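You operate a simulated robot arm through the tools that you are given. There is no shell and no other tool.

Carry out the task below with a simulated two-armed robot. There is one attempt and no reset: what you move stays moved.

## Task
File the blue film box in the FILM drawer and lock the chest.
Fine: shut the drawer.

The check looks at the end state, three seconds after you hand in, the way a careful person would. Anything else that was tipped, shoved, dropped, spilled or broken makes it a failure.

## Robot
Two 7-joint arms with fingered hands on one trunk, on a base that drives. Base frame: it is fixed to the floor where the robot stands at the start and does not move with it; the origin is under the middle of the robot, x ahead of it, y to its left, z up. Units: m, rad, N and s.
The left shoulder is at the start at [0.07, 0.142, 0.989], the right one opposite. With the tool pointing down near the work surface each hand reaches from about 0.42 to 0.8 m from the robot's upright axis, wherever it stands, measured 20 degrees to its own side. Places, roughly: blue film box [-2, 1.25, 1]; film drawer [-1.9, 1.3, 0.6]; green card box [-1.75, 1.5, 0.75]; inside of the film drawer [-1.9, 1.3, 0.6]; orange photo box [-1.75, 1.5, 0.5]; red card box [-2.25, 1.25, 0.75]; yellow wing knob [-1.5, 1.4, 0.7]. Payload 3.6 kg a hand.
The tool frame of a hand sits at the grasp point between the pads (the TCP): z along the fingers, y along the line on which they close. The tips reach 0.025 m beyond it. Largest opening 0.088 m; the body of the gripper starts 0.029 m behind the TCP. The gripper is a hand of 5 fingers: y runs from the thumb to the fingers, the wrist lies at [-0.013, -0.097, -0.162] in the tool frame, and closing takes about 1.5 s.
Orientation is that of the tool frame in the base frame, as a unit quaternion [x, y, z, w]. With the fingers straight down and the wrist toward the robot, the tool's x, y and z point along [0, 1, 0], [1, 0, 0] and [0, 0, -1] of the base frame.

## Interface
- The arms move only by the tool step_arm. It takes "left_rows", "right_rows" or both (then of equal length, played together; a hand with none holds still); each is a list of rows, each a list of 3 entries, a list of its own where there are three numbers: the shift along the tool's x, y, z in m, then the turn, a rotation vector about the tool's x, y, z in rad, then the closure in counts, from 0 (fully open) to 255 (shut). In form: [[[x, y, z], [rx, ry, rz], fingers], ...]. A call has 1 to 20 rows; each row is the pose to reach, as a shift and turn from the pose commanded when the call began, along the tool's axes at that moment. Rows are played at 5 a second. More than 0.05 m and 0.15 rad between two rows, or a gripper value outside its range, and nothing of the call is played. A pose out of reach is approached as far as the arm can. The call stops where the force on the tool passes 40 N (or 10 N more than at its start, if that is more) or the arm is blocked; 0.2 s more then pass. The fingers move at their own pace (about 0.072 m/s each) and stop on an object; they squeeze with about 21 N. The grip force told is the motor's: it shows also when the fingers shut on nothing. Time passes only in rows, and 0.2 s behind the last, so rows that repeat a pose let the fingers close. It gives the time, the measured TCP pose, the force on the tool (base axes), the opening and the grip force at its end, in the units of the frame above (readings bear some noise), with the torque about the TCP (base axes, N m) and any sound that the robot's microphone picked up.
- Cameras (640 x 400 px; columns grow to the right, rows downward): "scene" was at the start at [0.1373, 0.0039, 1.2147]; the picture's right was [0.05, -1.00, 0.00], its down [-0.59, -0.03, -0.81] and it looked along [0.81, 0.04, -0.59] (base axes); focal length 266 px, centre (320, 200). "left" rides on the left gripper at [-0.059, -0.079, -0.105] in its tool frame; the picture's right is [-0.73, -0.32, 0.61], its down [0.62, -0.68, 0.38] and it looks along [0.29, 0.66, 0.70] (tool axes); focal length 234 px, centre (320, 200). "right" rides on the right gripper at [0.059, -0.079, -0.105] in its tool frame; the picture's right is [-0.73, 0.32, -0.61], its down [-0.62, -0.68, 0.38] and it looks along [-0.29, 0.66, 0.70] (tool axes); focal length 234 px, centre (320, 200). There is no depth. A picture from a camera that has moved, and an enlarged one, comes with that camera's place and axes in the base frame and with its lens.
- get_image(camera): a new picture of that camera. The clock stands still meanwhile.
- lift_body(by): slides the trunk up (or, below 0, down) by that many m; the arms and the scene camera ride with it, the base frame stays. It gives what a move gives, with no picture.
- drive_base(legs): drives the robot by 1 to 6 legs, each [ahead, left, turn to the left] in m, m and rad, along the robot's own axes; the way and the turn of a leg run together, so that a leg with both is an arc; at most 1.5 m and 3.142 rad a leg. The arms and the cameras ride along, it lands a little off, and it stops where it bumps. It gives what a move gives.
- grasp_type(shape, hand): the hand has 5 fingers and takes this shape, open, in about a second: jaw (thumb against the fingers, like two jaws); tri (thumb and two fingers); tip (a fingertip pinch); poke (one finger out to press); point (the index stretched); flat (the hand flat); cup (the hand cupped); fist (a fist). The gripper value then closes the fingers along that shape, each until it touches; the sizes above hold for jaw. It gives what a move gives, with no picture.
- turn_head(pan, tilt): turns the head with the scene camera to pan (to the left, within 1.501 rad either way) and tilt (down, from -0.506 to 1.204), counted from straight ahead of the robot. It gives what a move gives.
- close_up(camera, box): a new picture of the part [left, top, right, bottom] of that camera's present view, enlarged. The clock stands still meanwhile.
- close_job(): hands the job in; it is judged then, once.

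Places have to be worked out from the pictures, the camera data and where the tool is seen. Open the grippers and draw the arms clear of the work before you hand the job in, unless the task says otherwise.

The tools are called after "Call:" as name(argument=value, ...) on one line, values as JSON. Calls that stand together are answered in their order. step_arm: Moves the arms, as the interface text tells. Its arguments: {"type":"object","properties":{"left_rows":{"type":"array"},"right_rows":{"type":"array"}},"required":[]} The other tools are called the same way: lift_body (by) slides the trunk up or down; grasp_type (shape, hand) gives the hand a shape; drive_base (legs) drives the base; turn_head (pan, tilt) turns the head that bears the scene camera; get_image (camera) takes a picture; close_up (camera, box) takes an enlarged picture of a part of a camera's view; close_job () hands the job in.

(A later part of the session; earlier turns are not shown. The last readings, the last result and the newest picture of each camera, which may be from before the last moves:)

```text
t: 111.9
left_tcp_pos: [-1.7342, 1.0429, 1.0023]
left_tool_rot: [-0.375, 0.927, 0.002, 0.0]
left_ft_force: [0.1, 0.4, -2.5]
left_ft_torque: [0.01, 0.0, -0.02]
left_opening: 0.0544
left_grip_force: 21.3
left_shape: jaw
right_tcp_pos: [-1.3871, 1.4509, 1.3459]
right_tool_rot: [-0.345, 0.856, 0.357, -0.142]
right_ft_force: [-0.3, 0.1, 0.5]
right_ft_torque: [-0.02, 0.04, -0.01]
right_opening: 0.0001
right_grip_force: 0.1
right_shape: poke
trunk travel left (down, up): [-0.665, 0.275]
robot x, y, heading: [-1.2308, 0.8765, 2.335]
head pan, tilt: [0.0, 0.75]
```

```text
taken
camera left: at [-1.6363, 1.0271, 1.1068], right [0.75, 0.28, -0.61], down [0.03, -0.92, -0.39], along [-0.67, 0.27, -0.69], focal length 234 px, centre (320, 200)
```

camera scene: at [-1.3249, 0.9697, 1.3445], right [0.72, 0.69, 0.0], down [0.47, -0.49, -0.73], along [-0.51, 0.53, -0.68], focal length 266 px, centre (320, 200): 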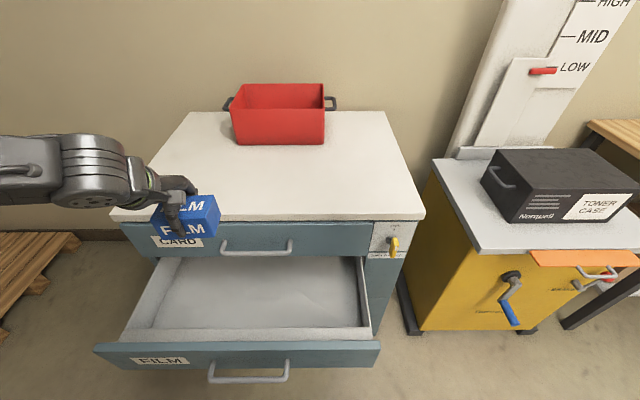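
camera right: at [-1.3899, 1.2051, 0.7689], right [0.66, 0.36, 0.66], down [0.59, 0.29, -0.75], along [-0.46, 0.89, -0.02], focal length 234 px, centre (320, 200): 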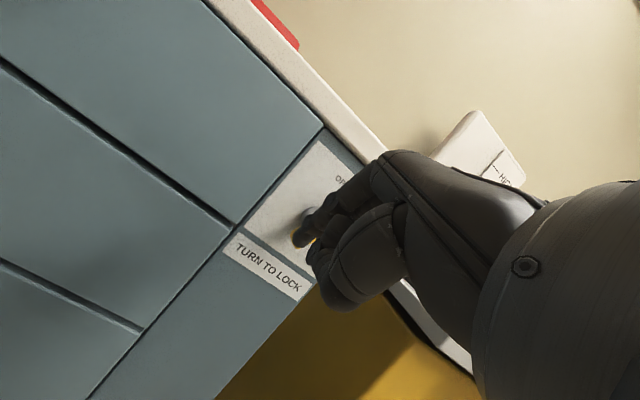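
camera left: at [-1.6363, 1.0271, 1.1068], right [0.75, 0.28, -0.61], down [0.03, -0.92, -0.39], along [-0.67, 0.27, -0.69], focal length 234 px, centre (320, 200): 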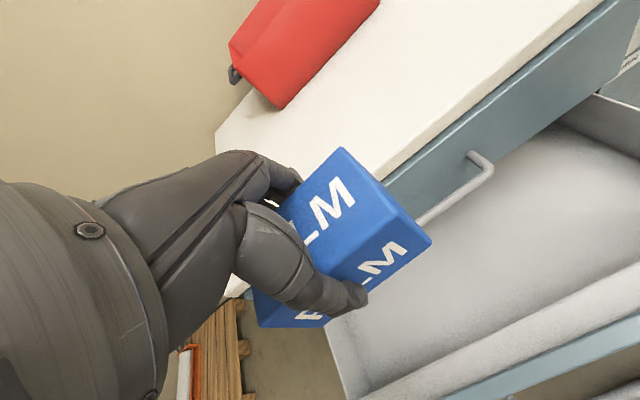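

The box now hangs over the gap between the drawer's front wall and the CARD handle. I lower the trunk 0.27 m, which brings the box bottom to just above the drawer's rim.

Call:
lift_body(by=-0.27)

Call:
get_image(camera="scene")

Call:
get_image(camera="left")

```text
t: 114.6
left_tcp_pos: [-1.7334, 1.0431, 0.7326]
left_tool_rot: [-0.375, 0.927, 0.003, -0.001]
left_ft_force: [0.6, 0.5, -1.9]
left_ft_torque: [-0.01, -0.02, -0.02]
left_opening: 0.0544
left_grip_force: 21.2
left_shape: jaw
right_tcp_pos: [-1.3867, 1.4496, 1.0759]
right_tool_rot: [-0.346, 0.856, 0.358, -0.142]
right_ft_force: [0.7, -0.7, 0.4]
right_ft_torque: [0.0, 0.0, 0.04]
right_opening: 0.0
right_grip_force: 0.0
right_shape: poke
trunk travel left (down, up): [-0.395, 0.545]
robot x, y, heading: [-1.231, 0.8744, 2.338]
head pan, tilt: [0.0, 0.75]
```

```text
taken
camera scene: at [-1.3243, 0.9686, 1.0747], right [0.72, 0.69, 0.0], down [0.47, -0.49, -0.73], along [-0.51, 0.53, -0.68], focal length 266 px, centre (320, 200)
```

scene: 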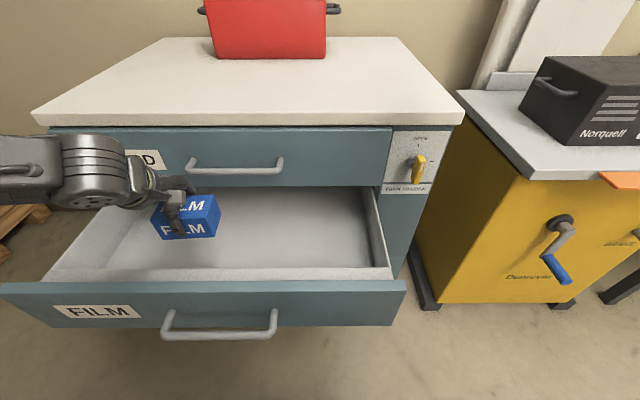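

```text
taken
camera left: at [-1.6361, 1.0265, 0.8372], right [0.74, 0.28, -0.61], down [0.03, -0.92, -0.39], along [-0.67, 0.27, -0.69], focal length 234 px, centre (320, 200)
```

left: 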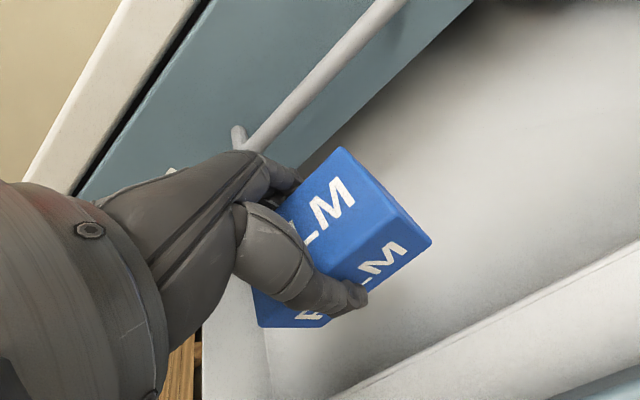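

The box is inside the drawer's opening and nothing is touching. I lower the trunk another 0.08 m and check again.

Call:
lift_body(by=-0.08)

Call:
get_image(camera="scene")

Call:
get_image(camera="left")

```text
t: 115.8
left_tcp_pos: [-1.7341, 1.0419, 0.654]
left_tool_rot: [-0.375, 0.927, 0.002, 0.0]
left_ft_force: [0.1, 0.4, -2.1]
left_ft_torque: [-0.03, 0.02, -0.01]
left_opening: 0.0543
left_grip_force: 21.3
left_shape: jaw
right_tcp_pos: [-1.3865, 1.4504, 0.9964]
right_tool_rot: [-0.346, 0.856, 0.357, -0.142]
right_ft_force: [-1.2, 0.8, -0.3]
right_ft_torque: [-0.02, -0.03, 0.0]
right_opening: 0.0
right_grip_force: 0.1
right_shape: poke
trunk travel left (down, up): [-0.315, 0.625]
robot x, y, heading: [-1.2325, 0.8749, 2.339]
head pan, tilt: [0.0, 0.75]
```

```text
taken
camera scene: at [-1.3242, 0.9685, 0.9946], right [0.72, 0.69, 0.0], down [0.47, -0.49, -0.73], along [-0.51, 0.53, -0.68], focal length 266 px, centre (320, 200)
```

scene: 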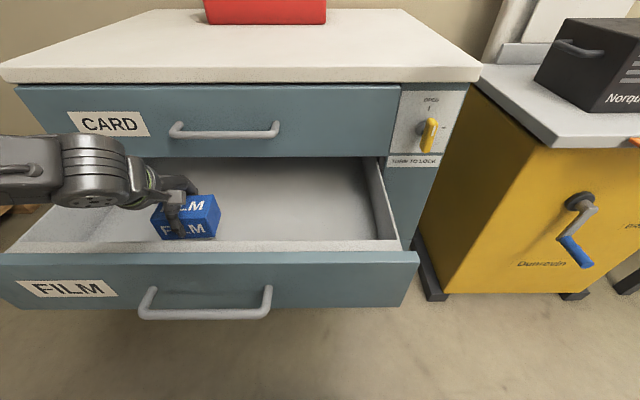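

```text
taken
camera left: at [-1.636, 1.0264, 0.7572], right [0.74, 0.28, -0.61], down [0.03, -0.92, -0.39], along [-0.67, 0.27, -0.69], focal length 234 px, centre (320, 200)
```

left: 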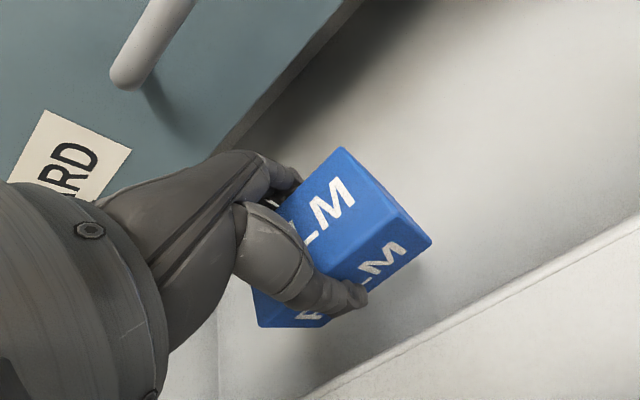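

Clear on all sides, and the knuckles are below the CARD handle now. I move the box 2 cm further in and 3 cm right, then lower by 5 cm with the arm, watching for contact.

Call:
step_arm(left_rows=[[[-0.015, 0.011, 0], [0, 0, 0], 255], [[-0.03, 0.022, 0], [0, 0, 0], 255], [[-0.03, 0.022, 0.012], [0, 0, 0], 255], [[-0.03, 0.022, 0.024], [0, 0, 0], 255], [[-0.03, 0.022, 0.036], [0, 0, 0], 255], [[-0.03, 0.022, 0.045], [0, 0, 0], 255], [[-0.03, 0.022, 0.05], [0, 0, 0], 255]])

Call:
get_image(camera="scene")

Call:
get_image(camera="left")

```text
t: 117.4
left_tcp_pos: [-1.7267, 1.0783, 0.6033]
left_tool_rot: [-0.376, 0.927, 0.003, 0.0]
left_ft_force: [0.3, 0.5, -1.9]
left_ft_torque: [0.0, -0.02, 0.0]
left_opening: 0.0542
left_grip_force: 20.7
left_shape: jaw
right_tcp_pos: [-1.3871, 1.4501, 0.9971]
right_tool_rot: [-0.346, 0.856, 0.357, -0.142]
right_ft_force: [-0.4, 0.6, 0.4]
right_ft_torque: [-0.02, -0.02, 0.02]
right_opening: 0.0
right_grip_force: 0.0
right_shape: poke
trunk travel left (down, up): [-0.315, 0.625]
robot x, y, heading: [-1.2318, 0.8704, 2.335]
head pan, tilt: [0.0, 0.75]
```

```text
taken
camera scene: at [-1.3244, 0.9686, 0.9946], right [0.72, 0.69, 0.0], down [0.47, -0.49, -0.73], along [-0.51, 0.53, -0.68], focal length 266 px, centre (320, 200)
```

scene: 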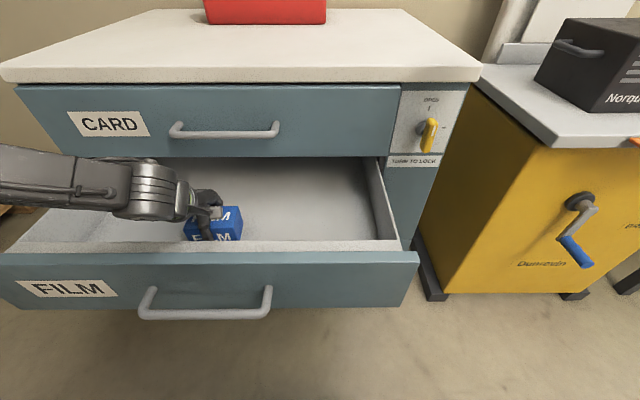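

```text
taken
camera left: at [-1.6303, 1.0629, 0.7066], right [0.74, 0.28, -0.61], down [0.03, -0.92, -0.39], along [-0.67, 0.27, -0.69], focal length 234 px, centre (320, 200)
```

left: 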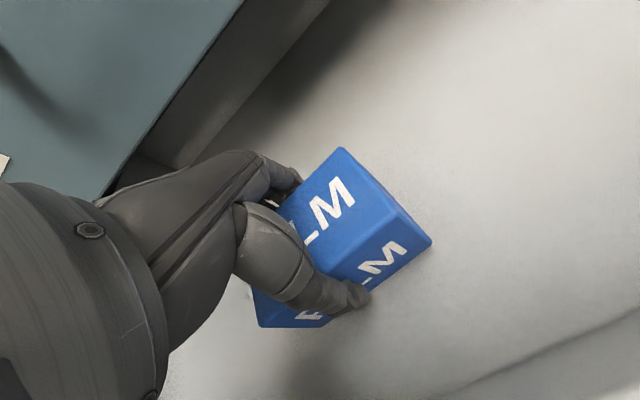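

Still no contact; the box bottom should be near z≈0.562. I lower a further 1.2 cm in small rows and read the force.

Call:
step_arm(left_rows=[[[0, 0, 0.004], [0, 0, 0], 255], [[0, 0, 0.008], [0, 0, 0], 255], [[0, 0, 0.012], [0, 0, 0], 255]])

```text
t: 118.2
left_tcp_pos: [-1.726, 1.0786, 0.5941]
left_tool_rot: [-0.375, 0.927, 0.004, -0.001]
left_ft_force: [-0.5, 0.0, 8.5]
left_ft_torque: [-0.11, 0.08, -0.01]
left_opening: 0.0541
left_grip_force: 20.2
left_shape: jaw
right_tcp_pos: [-1.3854, 1.4501, 0.9976]
right_tool_rot: [-0.346, 0.856, 0.357, -0.143]
right_ft_force: [-1.4, -1.1, -0.9]
right_ft_torque: [0.02, 0.0, 0.01]
right_opening: 0.0001
right_grip_force: 0.2
right_shape: poke
trunk travel left (down, up): [-0.315, 0.625]
robot x, y, heading: [-1.231, 0.8752, 2.337]
head pan, tilt: [0.0, 0.75]
```

The force turned from −2 to +8.5 N: the box stands on the drawer floor (z≈0.553). I open the hand.

Call:
step_arm(left_rows=[[[0, 0, -0.002], [0, 0, 0], 180], [[0, 0, -0.002], [0, 0, 0], 90], [[0, 0, -0.002], [0, 0, 0], 0], [[0, 0, -0.002], [0, 0, 0], 0], [[0, 0, -0.002], [0, 0, 0], 0], [[0, 0, -0.002], [0, 0, 0], 0]])

Call:
get_image(camera="left")

Call:
close_up(camera="scene", box=[120, 160, 300, 280])

```text
t: 119.6
left_tcp_pos: [-1.7257, 1.0791, 0.594]
left_tool_rot: [-0.375, 0.927, 0.003, 0.0]
left_ft_force: [0.1, -0.2, -0.2]
left_ft_torque: [0.03, 0.02, 0.01]
left_opening: 0.0877
left_grip_force: 0.1
left_shape: jaw
right_tcp_pos: [-1.3859, 1.4494, 0.9963]
right_tool_rot: [-0.347, 0.856, 0.357, -0.142]
right_ft_force: [0.1, -0.8, -0.2]
right_ft_torque: [-0.02, -0.01, 0.0]
right_opening: 0.0001
right_grip_force: 0.1
right_shape: poke
trunk travel left (down, up): [-0.315, 0.625]
robot x, y, heading: [-1.2323, 0.8745, 2.338]
head pan, tilt: [0.0, 0.75]
```

```text
taken
camera left: at [-1.6296, 1.0635, 0.6973], right [0.74, 0.28, -0.61], down [0.03, -0.92, -0.39], along [-0.67, 0.27, -0.69], focal length 234 px, centre (320, 200)
```

left: 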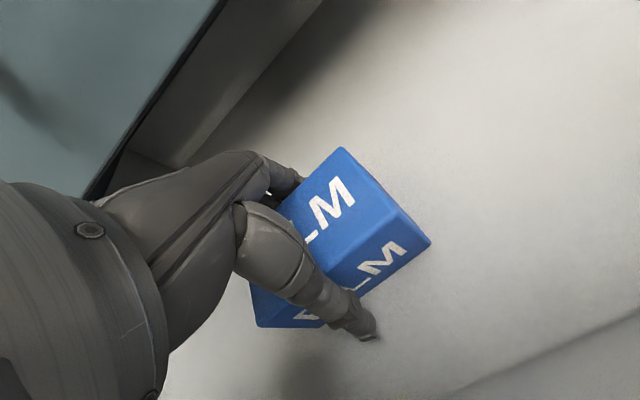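

```text
3.33 times, centred on (210, 220) of scene
camera zoom: at [-1.3241, 0.9685, 0.9946], right [0.72, 0.69, 0.0], down [0.47, -0.49, -0.73], along [-0.51, 0.53, -0.68], focal length 886 px, centre (687, 133)
```

zoom: 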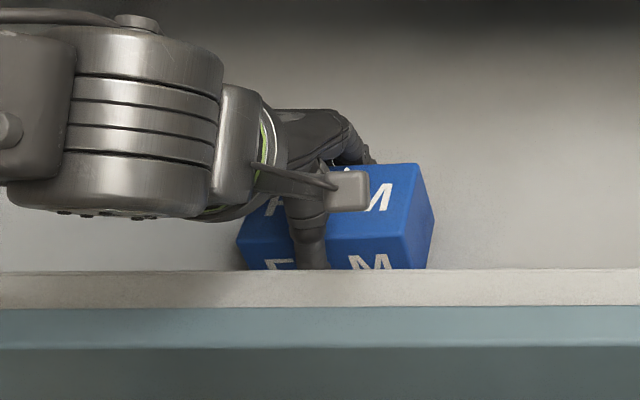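

The box stands on its own in the drawer with the hand open. I rise 5.5 cm to clear the box, then ease back 2.2 cm and narrow the hand so the fingers pass the CARD handle on the way up.

Call:
step_arm(left_rows=[[[0, 0, -0.015], [0, 0, 0], 0], [[0, 0, -0.035], [0, 0, 0], 0], [[0, 0, -0.058], [0, 0, 0], 0], [[0, -0.012, -0.058], [0, 0, 0], 60], [[0, -0.024, -0.058], [0, 0, 0], 130], [[0, -0.024, -0.058], [0, 0, 0], 130], [[0, -0.024, -0.058], [0, 0, 0], 130]])

Call:
get_image(camera="scene")

Call:
get_image(camera="left")

```text
t: 121.2
left_tcp_pos: [-1.7088, 1.0636, 0.6532]
left_tool_rot: [-0.376, 0.927, 0.003, 0.0]
left_ft_force: [-0.9, 0.0, -0.2]
left_ft_torque: [-0.01, -0.02, -0.03]
left_opening: 0.0436
left_grip_force: 0.0
left_shape: jaw
right_tcp_pos: [-1.3874, 1.45, 0.9967]
right_tool_rot: [-0.347, 0.855, 0.357, -0.143]
right_ft_force: [0.2, 0.4, 0.6]
right_ft_torque: [-0.01, 0.03, -0.02]
right_opening: 0.0
right_grip_force: 0.0
right_shape: poke
trunk travel left (down, up): [-0.315, 0.625]
robot x, y, heading: [-1.2311, 0.872, 2.339]
head pan, tilt: [0.0, 0.75]
```

```text
taken
camera scene: at [-1.3241, 0.9685, 0.9946], right [0.72, 0.69, 0.0], down [0.47, -0.49, -0.73], along [-0.51, 0.53, -0.68], focal length 266 px, centre (320, 200)
```

scene: 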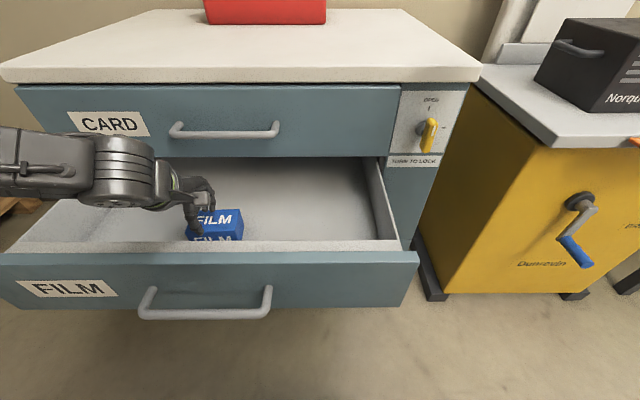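

```text
taken
camera left: at [-1.612, 1.0472, 0.7561], right [0.74, 0.28, -0.61], down [0.03, -0.92, -0.39], along [-0.67, 0.27, -0.69], focal length 234 px, centre (320, 200)
```

left: 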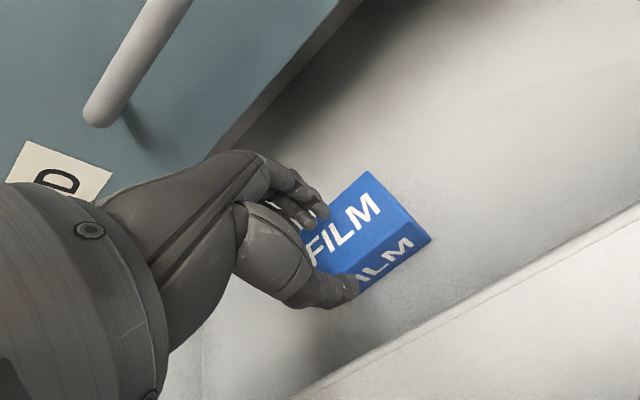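

The box stands upright in the FILM drawer. I raise the trunk 0.2 m to take the hand straight up out of the drawer.

Call:
lift_body(by=0.2)

Call:
get_image(camera="scene")

```text
t: 123.4
left_tcp_pos: [-1.7092, 1.0637, 0.8517]
left_tool_rot: [-0.375, 0.927, 0.003, 0.0]
left_ft_force: [1.0, 1.1, 0.3]
left_ft_torque: [0.0, -0.01, 0.02]
left_opening: 0.0437
left_grip_force: 0.2
left_shape: jaw
right_tcp_pos: [-1.3867, 1.4494, 1.1959]
right_tool_rot: [-0.346, 0.855, 0.358, -0.143]
right_ft_force: [0.2, -0.2, 0.2]
right_ft_torque: [-0.01, -0.02, -0.03]
right_opening: 0.0
right_grip_force: 0.1
right_shape: poke
trunk travel left (down, up): [-0.515, 0.425]
robot x, y, heading: [-1.2304, 0.8743, 2.34]
head pan, tilt: [0.0, 0.75]
```

```text
taken
camera scene: at [-1.3242, 0.9686, 1.1946], right [0.72, 0.69, 0.0], down [0.47, -0.49, -0.73], along [-0.51, 0.53, -0.68], focal length 266 px, centre (320, 200)
```

scene: 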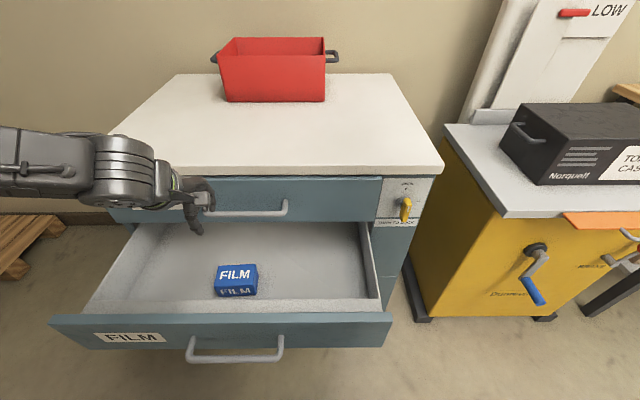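

Box upright in the drawer, knob still at OPEN. To shut the drawer I will take the same handle grip as before, so I back the base off 0.31 m with the hand high above the drawer.

Call:
drive_base(legs=[[-0.31, 0.0, 0]])

Call:
lift_body(by=-0.39)

Call:
turn_head(pan=0.1, tilt=0.35)

Call:
get_image(camera="scene")

```text
t: 125.5
left_tcp_pos: [-1.487, 0.8313, 0.8531]
left_tool_rot: [-0.377, 0.926, 0.003, -0.001]
left_ft_force: [-0.1, 0.3, -0.5]
left_ft_torque: [-0.02, 0.0, 0.01]
left_opening: 0.0433
left_grip_force: 0.1
left_shape: jaw
right_tcp_pos: [-1.1651, 1.2189, 1.1962]
right_tool_rot: [-0.347, 0.856, 0.357, -0.142]
right_ft_force: [0.3, 0.3, 0.4]
right_ft_torque: [0.0, 0.03, 0.03]
right_opening: 0.0
right_grip_force: 0.0
right_shape: poke
trunk travel left (down, up): [-0.515, 0.425]
robot x, y, heading: [-1.0087, 0.6435, 2.338]
head pan, tilt: [0.0, 0.75]
```

```text
t: 129.3
left_tcp_pos: [-1.4875, 0.832, 0.463]
left_tool_rot: [-0.377, 0.926, 0.003, -0.001]
left_ft_force: [-0.8, -0.4, 0.3]
left_ft_torque: [-0.02, 0.02, 0.02]
left_opening: 0.0437
left_grip_force: 0.1
left_shape: jaw
right_tcp_pos: [-1.1665, 1.218, 0.806]
right_tool_rot: [-0.348, 0.855, 0.356, -0.143]
right_ft_force: [0.1, -0.1, 0.2]
right_ft_torque: [0.03, 0.0, 0.03]
right_opening: 0.0001
right_grip_force: 0.0
right_shape: poke
trunk travel left (down, up): [-0.125, 0.815]
robot x, y, heading: [-1.0098, 0.6432, 2.336]
head pan, tilt: [0.0, 0.75]
```

```text
t: 130.1
left_tcp_pos: [-1.4875, 0.8311, 0.4619]
left_tool_rot: [-0.377, 0.926, 0.003, -0.001]
left_ft_force: [0.1, -0.7, 0.1]
left_ft_torque: [0.0, -0.03, 0.01]
left_opening: 0.0436
left_grip_force: 0.1
left_shape: jaw
right_tcp_pos: [-1.166, 1.2178, 0.8067]
right_tool_rot: [-0.347, 0.856, 0.357, -0.143]
right_ft_force: [0.2, 0.2, 0.1]
right_ft_torque: [0.0, 0.01, -0.03]
right_opening: 0.0002
right_grip_force: 0.1
right_shape: poke
trunk travel left (down, up): [-0.125, 0.815]
robot x, y, heading: [-1.01, 0.6415, 2.338]
head pan, tilt: [0.099, 0.351]
```

```text
taken
camera scene: at [-1.1156, 0.7385, 0.8402], right [0.65, 0.76, 0.0], down [0.26, -0.22, -0.94], along [-0.72, 0.61, -0.34], focal length 266 px, centre (320, 200)
```

scene: 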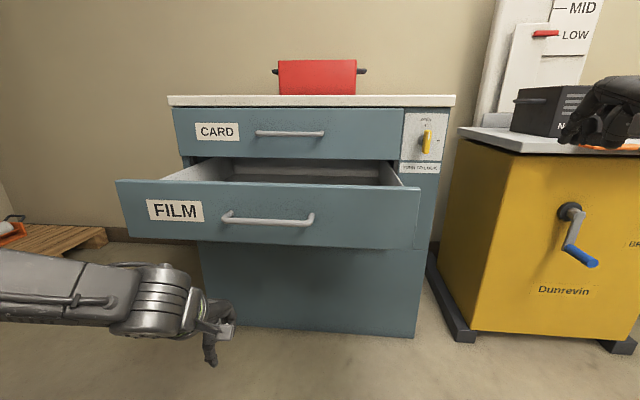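

The trunk is at −0.4 m, and the handle grip worked best at −0.5 m, so I lower another 0.1 m. Then I raise and tilt the left hand to the handle's pre-grasp pose.

Call:
lift_body(by=-0.1)

Call:
step_arm(left_rows=[[[-0.006, 0, -0.04], [-0.098, 0, 0], 130], [[-0.012, 0, -0.08], [-0.196, 0, 0], 130], [[-0.018, 0, -0.12], [-0.294, 0, 0], 130], [[-0.024, 0.005, -0.16], [-0.392, 0, 0], 130], [[-0.03, 0.02, -0.2], [-0.49, 0, 0], 125], [[-0.036, 0.045, -0.24], [-0.588, 0, 0], 120], [[-0.042, 0.075, -0.275], [-0.686, 0, 0], 120], [[-0.0483, 0.1106, -0.2906], [-0.785, 0, 0], 120], [[-0.0483, 0.1106, -0.2906], [-0.785, 0, 0], 120]])

Call:
get_image(camera="left")

Call:
get_image(camera="scene")

```text
t: 131.5
left_tcp_pos: [-1.4867, 0.8324, 0.3624]
left_tool_rot: [-0.377, 0.926, 0.002, 0.0]
left_ft_force: [-0.2, 0.5, 1.3]
left_ft_torque: [-0.01, -0.01, 0.01]
left_opening: 0.0437
left_grip_force: 0.1
left_shape: jaw
right_tcp_pos: [-1.1656, 1.2184, 0.707]
right_tool_rot: [-0.348, 0.855, 0.356, -0.144]
right_ft_force: [-1.2, 0.8, -0.5]
right_ft_torque: [0.01, 0.01, 0.03]
right_opening: 0.0001
right_grip_force: 0.1
right_shape: poke
trunk travel left (down, up): [-0.025, 0.915]
robot x, y, heading: [-1.0073, 0.6414, 2.338]
head pan, tilt: [0.099, 0.351]
```

```text
t: 133.5
left_tcp_pos: [-1.5247, 0.9414, 0.6529]
left_tool_rot: [-0.348, 0.855, 0.356, -0.145]
left_ft_force: [0.0, -0.2, 0.1]
left_ft_torque: [0.0, -0.02, 0.01]
left_opening: 0.046
left_grip_force: 0.1
left_shape: jaw
right_tcp_pos: [-1.1653, 1.2197, 0.7066]
right_tool_rot: [-0.346, 0.856, 0.357, -0.142]
right_ft_force: [0.3, -0.2, -0.3]
right_ft_torque: [0.0, 0.02, 0.02]
right_opening: 0.0
right_grip_force: 0.2
right_shape: poke
trunk travel left (down, up): [-0.025, 0.915]
robot x, y, heading: [-1.0091, 0.6423, 2.336]
head pan, tilt: [0.099, 0.351]
```

```text
taken
camera left: at [-1.3923, 0.89, 0.669], right [0.38, 0.65, -0.66], down [-0.3, -0.58, -0.75], along [-0.88, 0.48, -0.02], focal length 234 px, centre (320, 200)
```

left: 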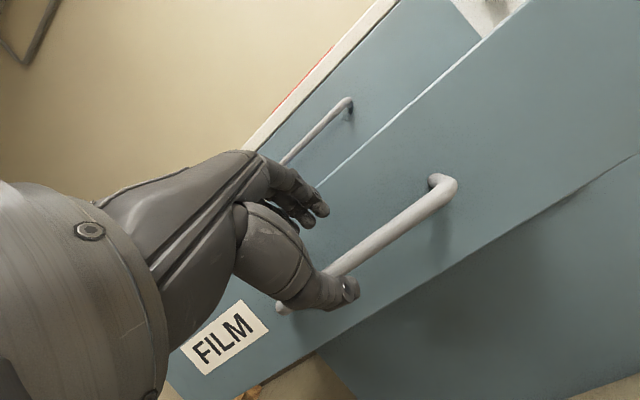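

```text
taken
camera scene: at [-1.1157, 0.7385, 0.7403], right [0.65, 0.76, 0.0], down [0.26, -0.22, -0.94], along [-0.72, 0.61, -0.34], focal length 266 px, centre (320, 200)
```

scene: 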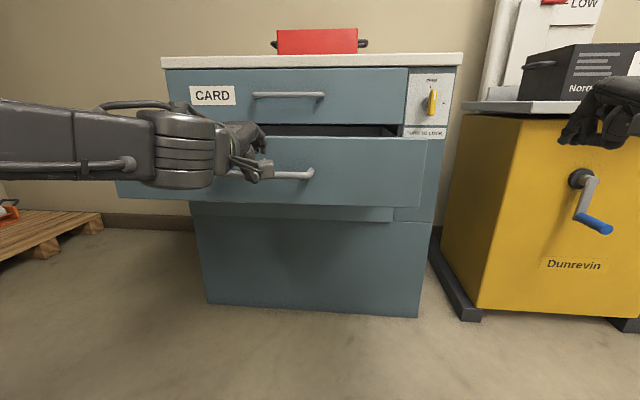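

The view matches the first pre-grasp. The earlier grip point is 6.4 cm further along the tool axis, so I move in and close on the bar.

Call:
step_arm(left_rows=[[[0, 0.001, 0.02], [0, 0, 0], 120], [[0.001, 0.003, 0.042], [0, 0, 0], 120], [[0.001, 0.004, 0.062], [0, 0, 0], 120], [[0.001, 0.004, 0.062], [0, 0, 0], 180], [[0.001, 0.004, 0.062], [0, 0, 0], 255], [[0.001, 0.004, 0.062], [0, 0, 0], 255], [[0.001, 0.004, 0.062], [0, 0, 0], 255], [[0.001, 0.004, 0.062], [0, 0, 0], 255]])

Call:
get_image(camera="left")

```text
t: 135.3
left_tcp_pos: [-1.5626, 0.9759, 0.6123]
left_tool_rot: [-0.348, 0.855, 0.357, -0.145]
left_ft_force: [-0.3, -0.5, -5.5]
left_ft_torque: [-0.03, 0.05, -0.1]
left_opening: 0.0
left_grip_force: 21.0
left_shape: jaw
right_tcp_pos: [-1.166, 1.2189, 0.7055]
right_tool_rot: [-0.348, 0.856, 0.356, -0.143]
right_ft_force: [0.0, 0.0, 0.3]
right_ft_torque: [0.0, -0.03, 0.01]
right_opening: 0.0
right_grip_force: 0.0
right_shape: poke
trunk travel left (down, up): [-0.025, 0.915]
robot x, y, heading: [-1.0095, 0.6382, 2.337]
head pan, tilt: [0.099, 0.351]
```

```text
taken
camera left: at [-1.4298, 0.9243, 0.629], right [0.38, 0.65, -0.66], down [-0.3, -0.58, -0.75], along [-0.88, 0.48, -0.03], focal length 234 px, centre (320, 200)
```

left: 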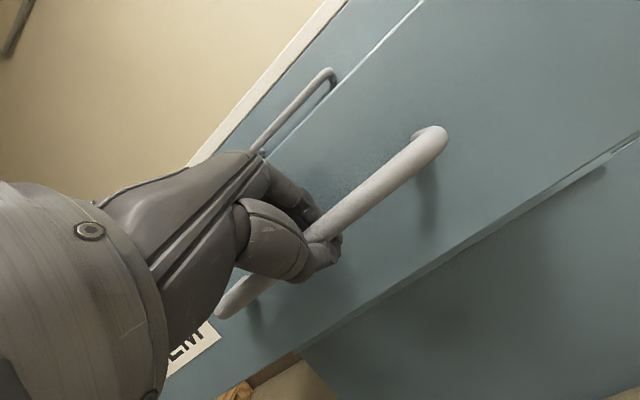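

The hand holds the bar as before. I push the drawer in by driving forward 0.22 m, leaving the last few centimetres for the arm.

Call:
drive_base(legs=[[0.22, 0.0, 0]])

Call:
get_image(camera="scene")

Call:
get_image(camera="left")

```text
t: 136.9
left_tcp_pos: [-1.7071, 1.1282, 0.6125]
left_tool_rot: [-0.346, 0.856, 0.357, -0.143]
left_ft_force: [-6.2, -7.0, -8.0]
left_ft_torque: [-0.06, 0.07, -0.11]
left_opening: 0.0001
left_grip_force: 21.0
left_shape: jaw
right_tcp_pos: [-1.3085, 1.3702, 0.7061]
right_tool_rot: [-0.346, 0.856, 0.357, -0.141]
right_ft_force: [0.5, -0.3, 0.3]
right_ft_torque: [0.0, -0.02, -0.03]
right_opening: 0.0001
right_grip_force: 0.0
right_shape: poke
trunk travel left (down, up): [-0.025, 0.915]
robot x, y, heading: [-1.1526, 0.7945, 2.34]
head pan, tilt: [0.099, 0.351]
```

```text
taken
camera scene: at [-1.2612, 0.8895, 0.7401], right [0.65, 0.76, 0.0], down [0.26, -0.22, -0.94], along [-0.71, 0.61, -0.34], focal length 266 px, centre (320, 200)
```

scene: 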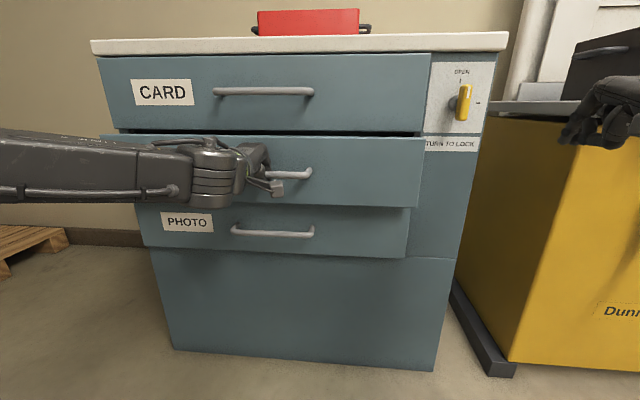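

```text
taken
camera left: at [-1.5743, 1.0763, 0.6289], right [0.38, 0.65, -0.65], down [-0.3, -0.58, -0.76], along [-0.87, 0.49, -0.03], focal length 234 px, centre (320, 200)
```

left: 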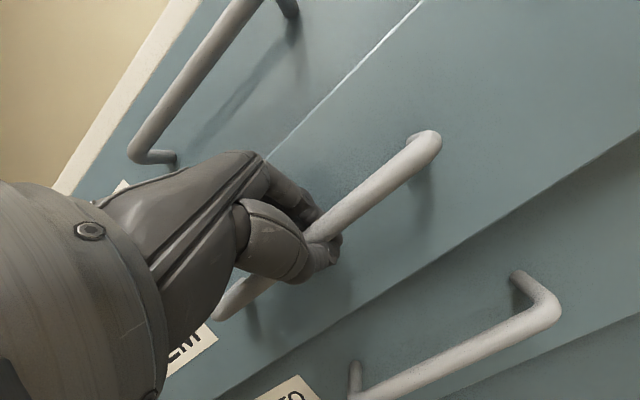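

About 3.8 cm remain by comparison with the closed grip position. I push forward with the arm along the drawer direction, force-limited, until it seats.

Call:
step_arm(left_rows=[[[0, 0.0071, 0.0071], [0, 0, 0], 255], [[0, 0.0141, 0.0141], [0, 0, 0], 255], [[0, 0.0212, 0.0212], [0, 0, 0], 255], [[0, 0.0262, 0.0262], [0, 0, 0], 255], [[0, 0.029, 0.029], [0, 0, 0], 255], [[0, 0.0315, 0.0315], [0, 0, 0], 255], [[0, 0.034, 0.034], [0, 0, 0], 255]])

Call:
get_image(camera="scene")

Call:
get_image(camera="left")

```text
t: 138.5
left_tcp_pos: [-1.7391, 1.1628, 0.6124]
left_tool_rot: [-0.346, 0.856, 0.356, -0.143]
left_ft_force: [9.8, -16.3, -12.2]
left_ft_torque: [-0.06, 0.01, -0.02]
left_opening: 0.0021
left_grip_force: 21.2
left_shape: jaw
right_tcp_pos: [-1.3079, 1.3704, 0.708]
right_tool_rot: [-0.346, 0.856, 0.357, -0.142]
right_ft_force: [0.0, -0.4, 0.3]
right_ft_torque: [-0.02, -0.04, -0.01]
right_opening: 0.0
right_grip_force: 0.1
right_shape: poke
trunk travel left (down, up): [-0.025, 0.915]
robot x, y, heading: [-1.1563, 0.7934, 2.333]
head pan, tilt: [0.099, 0.351]
```

```text
taken
camera scene: at [-1.2604, 0.8888, 0.7402], right [0.65, 0.76, 0.0], down [0.26, -0.22, -0.94], along [-0.71, 0.61, -0.34], focal length 266 px, centre (320, 200)
```

scene: 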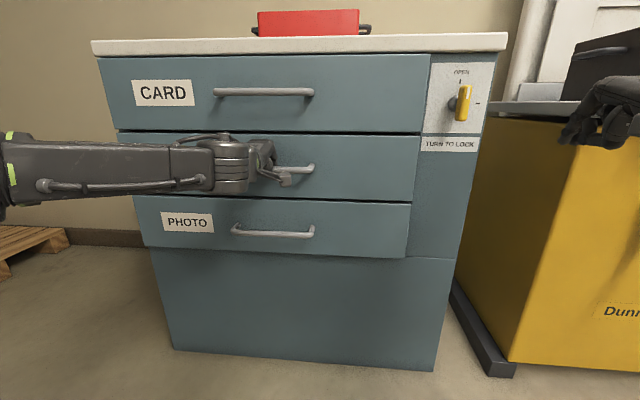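

```text
taken
camera left: at [-1.6061, 1.1104, 0.6297], right [0.38, 0.65, -0.66], down [-0.3, -0.58, -0.75], along [-0.87, 0.49, -0.03], focal length 234 px, centre (320, 200)
```

left: 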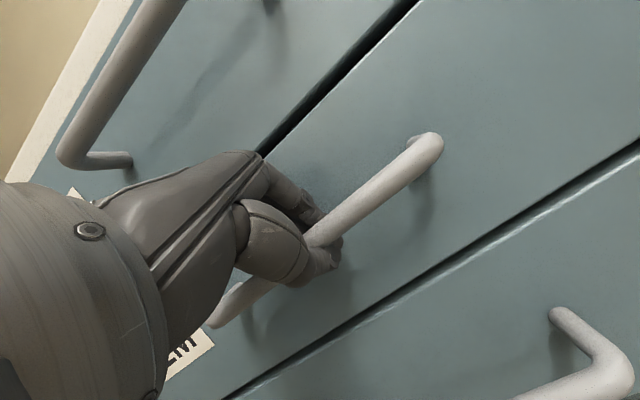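

The FILM drawer looks flush with its neighbours and the push force rose to about 19 N, so it is seated. I relax the push, open the hand part-way and withdraw along the tool axis without pulling the bar.

Call:
step_arm(left_rows=[[[0, -0.003, -0.003], [0, 0, 0], 220], [[0, -0.004, -0.004], [0, 0, 0], 150], [[0, -0.004, -0.004], [0, 0, 0], 120], [[0, -0.004, -0.004], [0, 0, 0], 120], [[0, -0.004, -0.004], [0, 0, 0], 120], [[0, -0.004, -0.025], [0, 0, 0], 120], [[0, -0.004, -0.055], [0, 0, 0], 120], [[0, -0.004, -0.085], [0, 0, 0], 120], [[0, -0.004, -0.12], [0, 0, 0], 120]])

Call:
get_image(camera="scene")

Call:
get_image(camera="left")

```text
t: 140.5
left_tcp_pos: [-1.6777, 1.1006, 0.6958]
left_tool_rot: [-0.347, 0.855, 0.357, -0.144]
left_ft_force: [-1.1, -0.5, 0.4]
left_ft_torque: [0.0, -0.01, 0.0]
left_opening: 0.0464
left_grip_force: 0.0
left_shape: jaw
right_tcp_pos: [-1.3079, 1.3709, 0.707]
right_tool_rot: [-0.346, 0.856, 0.357, -0.142]
right_ft_force: [-0.3, 0.4, -0.3]
right_ft_torque: [0.01, 0.0, 0.01]
right_opening: 0.0003
right_grip_force: 0.0
right_shape: poke
trunk travel left (down, up): [-0.025, 0.915]
robot x, y, heading: [-1.1557, 0.7951, 2.339]
head pan, tilt: [0.099, 0.351]
```

```text
taken
camera scene: at [-1.2602, 0.8896, 0.7403], right [0.65, 0.76, 0.0], down [0.26, -0.22, -0.94], along [-0.71, 0.61, -0.34], focal length 266 px, centre (320, 200)
```

scene: 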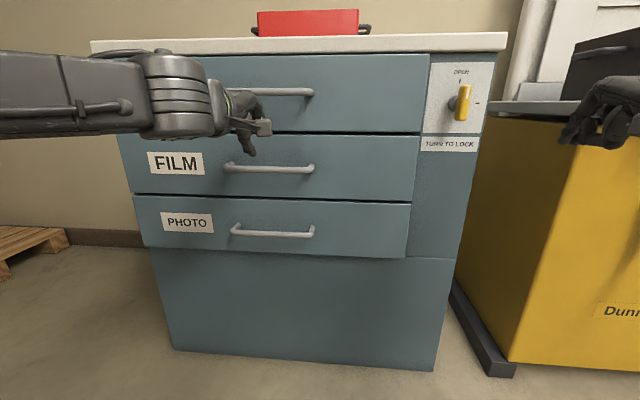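

```text
taken
camera left: at [-1.5458, 1.0479, 0.7136], right [0.38, 0.65, -0.66], down [-0.3, -0.58, -0.75], along [-0.87, 0.49, -0.02], focal length 234 px, centre (320, 200)
```

left: 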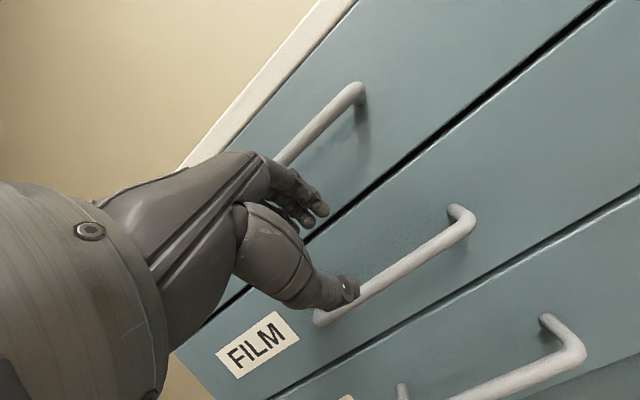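

The hand is free. I check closely that the drawer is fully flush.

Call:
close_up(camera="scene", box=[340, 40, 500, 270])

Call:
close_up(camera="scene", box=[100, 120, 260, 220])

```text
1.74 times, centred on (420, 155) of scene
camera zoom: at [-1.2602, 0.8896, 0.7403], right [0.65, 0.76, 0.0], down [0.26, -0.22, -0.94], along [-0.71, 0.61, -0.34], focal length 462 px, centre (146, 278)
```

zoom: 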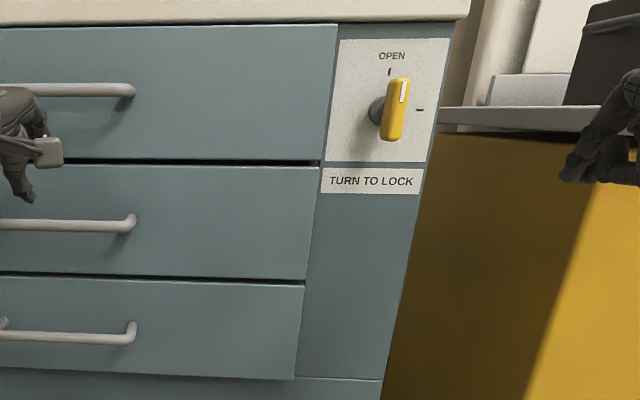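

```text
4.00 times, centred on (180, 170) of scene
camera zoom: at [-1.2602, 0.8896, 0.7403], right [0.65, 0.76, 0.0], down [0.26, -0.22, -0.94], along [-0.71, 0.61, -0.34], focal length 1064 px, centre (880, 320)
```

zoom: 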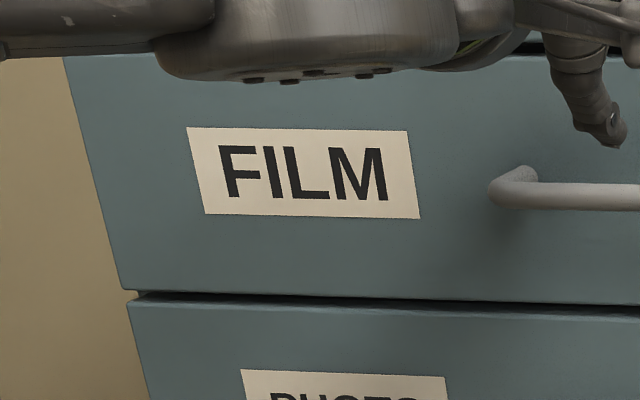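

The FILM drawer lines up with its neighbours on both sides. Now for the lock: I draw the left hand back from the chest, then raise the trunk 0.1 m to the height where the right fingertip worked the knob.

Call:
step_arm(left_rows=[[[0, -0.025, -0.025], [0, 0, 0], 60], [[0, -0.05, -0.05], [0, 0, 0], 0], [[0, -0.075, -0.075], [0, 0, 0], 0]])

Call:
lift_body(by=0.1)

Call:
turn_head(pan=-0.25, tilt=0.35)

Call:
get_image(camera="scene")

```text
t: 141.3
left_tcp_pos: [-1.6011, 1.0207, 0.6936]
left_tool_rot: [-0.348, 0.855, 0.356, -0.145]
left_ft_force: [-0.5, 0.4, -0.3]
left_ft_torque: [0.02, -0.02, -0.02]
left_opening: 0.0876
left_grip_force: 0.1
left_shape: jaw
right_tcp_pos: [-1.3087, 1.37, 0.7053]
right_tool_rot: [-0.346, 0.856, 0.357, -0.142]
right_ft_force: [-0.5, 0.0, -0.5]
right_ft_torque: [-0.02, 0.01, 0.01]
right_opening: 0.0002
right_grip_force: 0.1
right_shape: poke
trunk travel left (down, up): [-0.025, 0.915]
robot x, y, heading: [-1.1565, 0.7911, 2.334]
head pan, tilt: [0.099, 0.351]
```

```text
t: 142.6
left_tcp_pos: [-1.6023, 1.0218, 0.7959]
left_tool_rot: [-0.347, 0.856, 0.357, -0.143]
left_ft_force: [-0.3, -0.2, -0.2]
left_ft_torque: [0.01, 0.03, 0.02]
left_opening: 0.0876
left_grip_force: 0.1
left_shape: jaw
right_tcp_pos: [-1.3081, 1.3706, 0.8066]
right_tool_rot: [-0.345, 0.856, 0.357, -0.141]
right_ft_force: [0.9, -0.2, -0.3]
right_ft_torque: [-0.02, -0.01, 0.0]
right_opening: 0.0002
right_grip_force: 0.0
right_shape: poke
trunk travel left (down, up): [-0.125, 0.815]
robot x, y, heading: [-1.154, 0.7933, 2.334]
head pan, tilt: [0.099, 0.351]
```

```text
t: 143.5
left_tcp_pos: [-1.6009, 1.0219, 0.7939]
left_tool_rot: [-0.346, 0.856, 0.357, -0.143]
left_ft_force: [-0.6, -0.6, 0.1]
left_ft_torque: [-0.03, 0.02, 0.01]
left_opening: 0.0878
left_grip_force: 0.1
left_shape: jaw
right_tcp_pos: [-1.3075, 1.3707, 0.8069]
right_tool_rot: [-0.346, 0.856, 0.357, -0.143]
right_ft_force: [0.1, 0.0, 0.4]
right_ft_torque: [0.02, -0.02, 0.02]
right_opening: 0.0
right_grip_force: 0.1
right_shape: poke
trunk travel left (down, up): [-0.125, 0.815]
robot x, y, heading: [-1.1541, 0.7929, 2.338]
head pan, tilt: [-0.25, 0.351]
```

```text
taken
camera scene: at [-1.2353, 0.9101, 0.8403], right [0.87, 0.49, 0.0], down [0.17, -0.3, -0.94], along [-0.46, 0.82, -0.34], focal length 266 px, centre (320, 200)
```

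scene: 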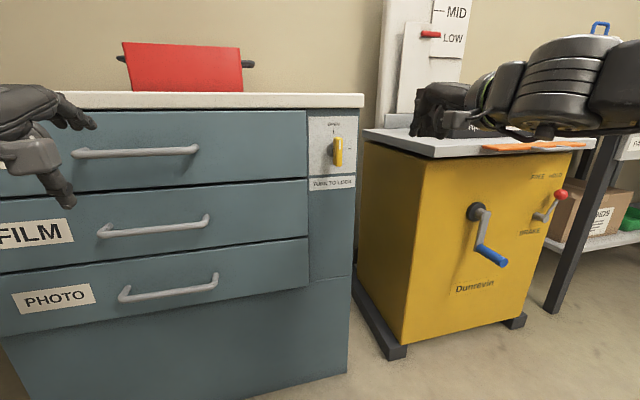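

Both hands are clear and the knob is in view with its pointer at OPEN. I take the right fingertip across to the left of the knob, staying in front and above it, then bring it forward at that height.

Call:
step_arm(right_rows=[[[0.031, 0.0106, 0.0106], [0, 0, 0], 0], [[0.062, 0.0212, 0.0212], [0, 0, 0], 0], [[0.093, 0.0318, 0.0318], [0, 0, 0], 0], [[0.124, 0.0424, 0.0424], [0, 0, 0], 0], [[0.124, 0.0677, 0.0677], [0, 0, 0], 0], [[0.124, 0.093, 0.093], [0, 0, 0], 0], [[0.124, 0.1183, 0.1183], [0, 0, 0], 0], [[0.124, 0.1183, 0.1183], [0, 0, 0], 0]])

Call:
close_up(camera="scene", box=[270, 80, 400, 200])

Call:
close_up(camera="right", box=[180, 150, 380, 350])

```text
t: 145.3
left_tcp_pos: [-1.6009, 1.0218, 0.7937]
left_tool_rot: [-0.347, 0.856, 0.356, -0.144]
left_ft_force: [-0.1, 0.6, -0.5]
left_ft_torque: [0.01, -0.02, 0.01]
left_opening: 0.0878
left_grip_force: 0.0
left_shape: jaw
right_tcp_pos: [-1.5084, 1.4119, 0.803]
right_tool_rot: [-0.345, 0.856, 0.358, -0.142]
right_ft_force: [0.4, -0.7, -0.6]
right_ft_torque: [0.0, -0.01, 0.01]
right_opening: 0.0001
right_grip_force: 0.0
right_shape: poke
right hand out of reach, approached as far as the arm can: row 7, 8
trunk travel left (down, up): [-0.125, 0.815]
robot x, y, heading: [-1.1562, 0.7926, 2.333]
head pan, tilt: [-0.25, 0.351]
```

```text
3.33 times, centred on (335, 140) of scene
camera zoom: at [-1.2354, 0.9103, 0.8402], right [0.87, 0.49, 0.0], down [0.17, -0.3, -0.94], along [-0.46, 0.82, -0.34], focal length 886 px, centre (270, 400)
```

zoom: 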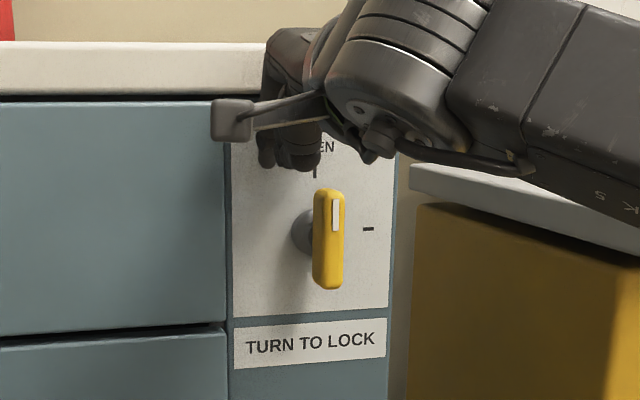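

```text
2.00 times, centred on (280, 250) of right
camera zoom: at [-1.4592, 1.2754, 0.8217], right [0.66, 0.35, 0.66], down [0.6, 0.28, -0.75], along [-0.45, 0.89, -0.02], focal length 468 px, centre (400, 100)
```

zoom: 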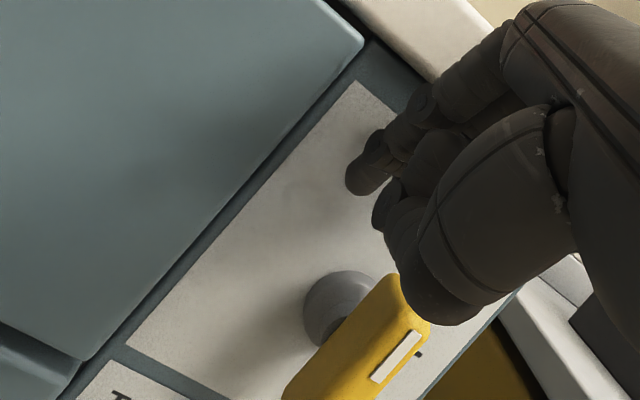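

The tip is 3.6 cm left of the axis, at the bar's depth, 5.8 cm above it. I lower it beside the upper wing to about 2.7 cm above the axis.

Call:
step_arm(right_rows=[[[0, -0.008, 0.008], [0, 0, 0], 0], [[0, -0.016, 0.016], [0, 0, 0], 0], [[0, -0.0219, 0.0219], [0, 0, 0], 0], [[0, -0.0219, 0.0219], [0, 0, 0], 0]])

Call:
close_up(camera="scene", box=[270, 80, 400, 200])

Call:
close_up(camera="right", box=[180, 150, 380, 350])

```text
t: 146.3
left_tcp_pos: [-1.6024, 1.0223, 0.7945]
left_tool_rot: [-0.347, 0.855, 0.357, -0.144]
left_ft_force: [-0.7, 0.6, 0.3]
left_ft_torque: [0.01, 0.01, 0.01]
left_opening: 0.0875
left_grip_force: 0.0
left_shape: jaw
right_tcp_pos: [-1.5068, 1.4103, 0.7761]
right_tool_rot: [-0.346, 0.856, 0.357, -0.143]
right_ft_force: [-0.1, -0.7, 0.6]
right_ft_torque: [0.02, 0.03, 0.01]
right_opening: 0.0
right_grip_force: 0.0
right_shape: poke
trunk travel left (down, up): [-0.125, 0.815]
robot x, y, heading: [-1.1513, 0.7941, 2.34]
head pan, tilt: [-0.25, 0.351]
```

```text
3.33 times, centred on (335, 140) of scene
camera zoom: at [-1.2353, 0.9102, 0.8403], right [0.87, 0.49, 0.0], down [0.17, -0.3, -0.94], along [-0.46, 0.82, -0.34], focal length 886 px, centre (270, 400)
```

zoom: 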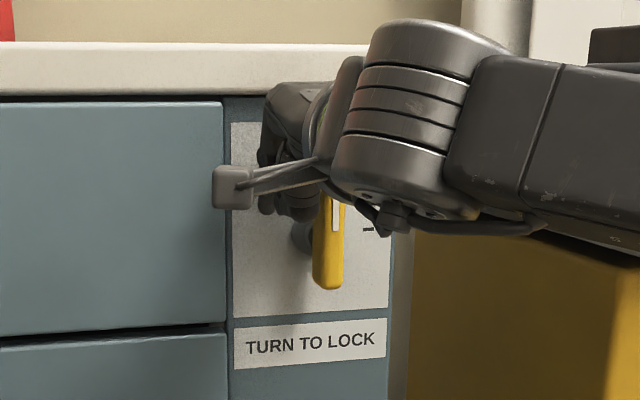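

```text
2.00 times, centred on (280, 250) of right
camera zoom: at [-1.4588, 1.2745, 0.7929], right [0.66, 0.36, 0.66], down [0.6, 0.28, -0.75], along [-0.45, 0.89, -0.02], focal length 468 px, centre (400, 100)
```

zoom: 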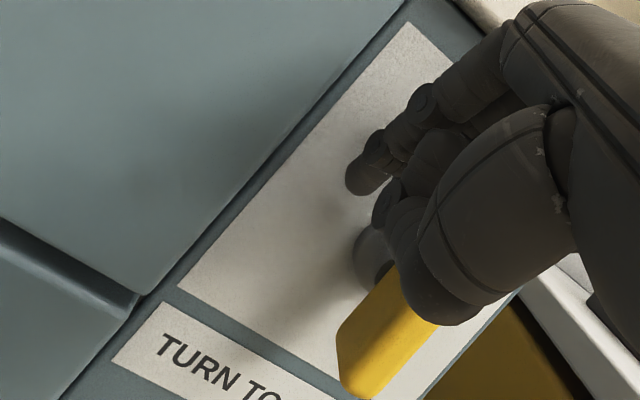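

The fingertip is beside the upper wing (3.6 cm left, 3.1 cm above the axis) with no contact force. I push right along the arc for the first half of the locking turn.

Call:
step_arm(right_rows=[[[-0.01, -0.002, 0.002], [0, 0, 0], 0], [[-0.019, -0.0035, 0.0035], [0, 0, 0], 0], [[-0.0263, -0.0011, 0.0011], [0, 0, 0], 0], [[-0.0343, 0, 0], [0, 0, 0], 0], [[-0.0424, -0.0004, 0.0004], [0, 0, 0], 0]])

Call:
close_up(camera="scene", box=[270, 80, 400, 200])

Call:
close_up(camera="right", box=[180, 150, 380, 350])

```text
t: 147.5
left_tcp_pos: [-1.6018, 1.022, 0.7936]
left_tool_rot: [-0.346, 0.855, 0.357, -0.143]
left_ft_force: [0.8, -0.9, -0.4]
left_ft_torque: [0.01, -0.03, 0.0]
left_opening: 0.0875
left_grip_force: 0.1
left_shape: jaw
right_tcp_pos: [-1.4778, 1.439, 0.7749]
right_tool_rot: [-0.345, 0.856, 0.358, -0.142]
right_ft_force: [-0.3, -0.2, 0.5]
right_ft_torque: [-0.01, -0.01, 0.0]
right_opening: 0.0
right_grip_force: 0.1
right_shape: poke
trunk travel left (down, up): [-0.125, 0.815]
robot x, y, heading: [-1.1568, 0.7978, 2.336]
head pan, tilt: [-0.25, 0.351]
```

```text
3.33 times, centred on (335, 140) of scene
camera zoom: at [-1.2352, 0.91, 0.8403], right [0.87, 0.49, 0.0], down [0.17, -0.3, -0.94], along [-0.46, 0.82, -0.34], focal length 886 px, centre (270, 400)
```

zoom: 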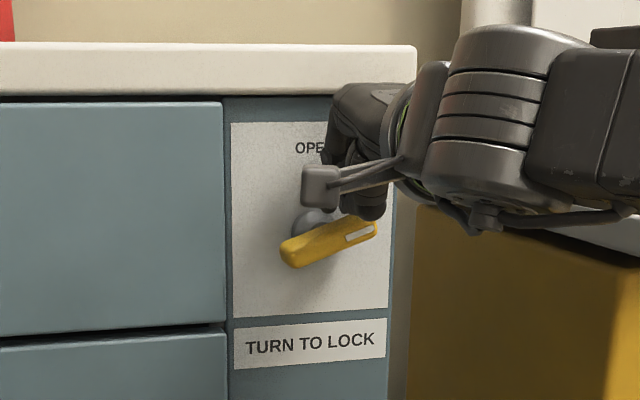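

```text
2.00 times, centred on (280, 250) of right
camera zoom: at [-1.4291, 1.3036, 0.7923], right [0.66, 0.35, 0.66], down [0.6, 0.28, -0.75], along [-0.45, 0.89, -0.02], focal length 468 px, centre (400, 100)
```

zoom: 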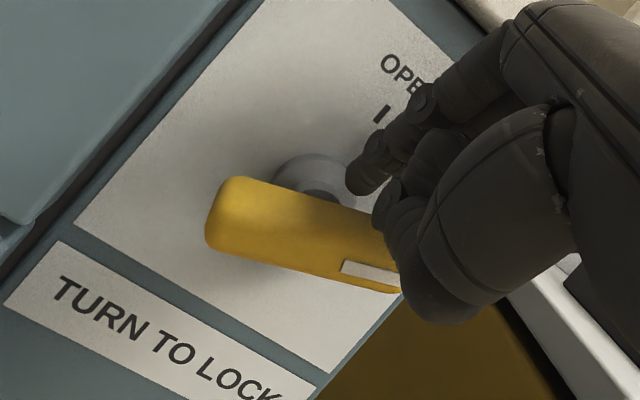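

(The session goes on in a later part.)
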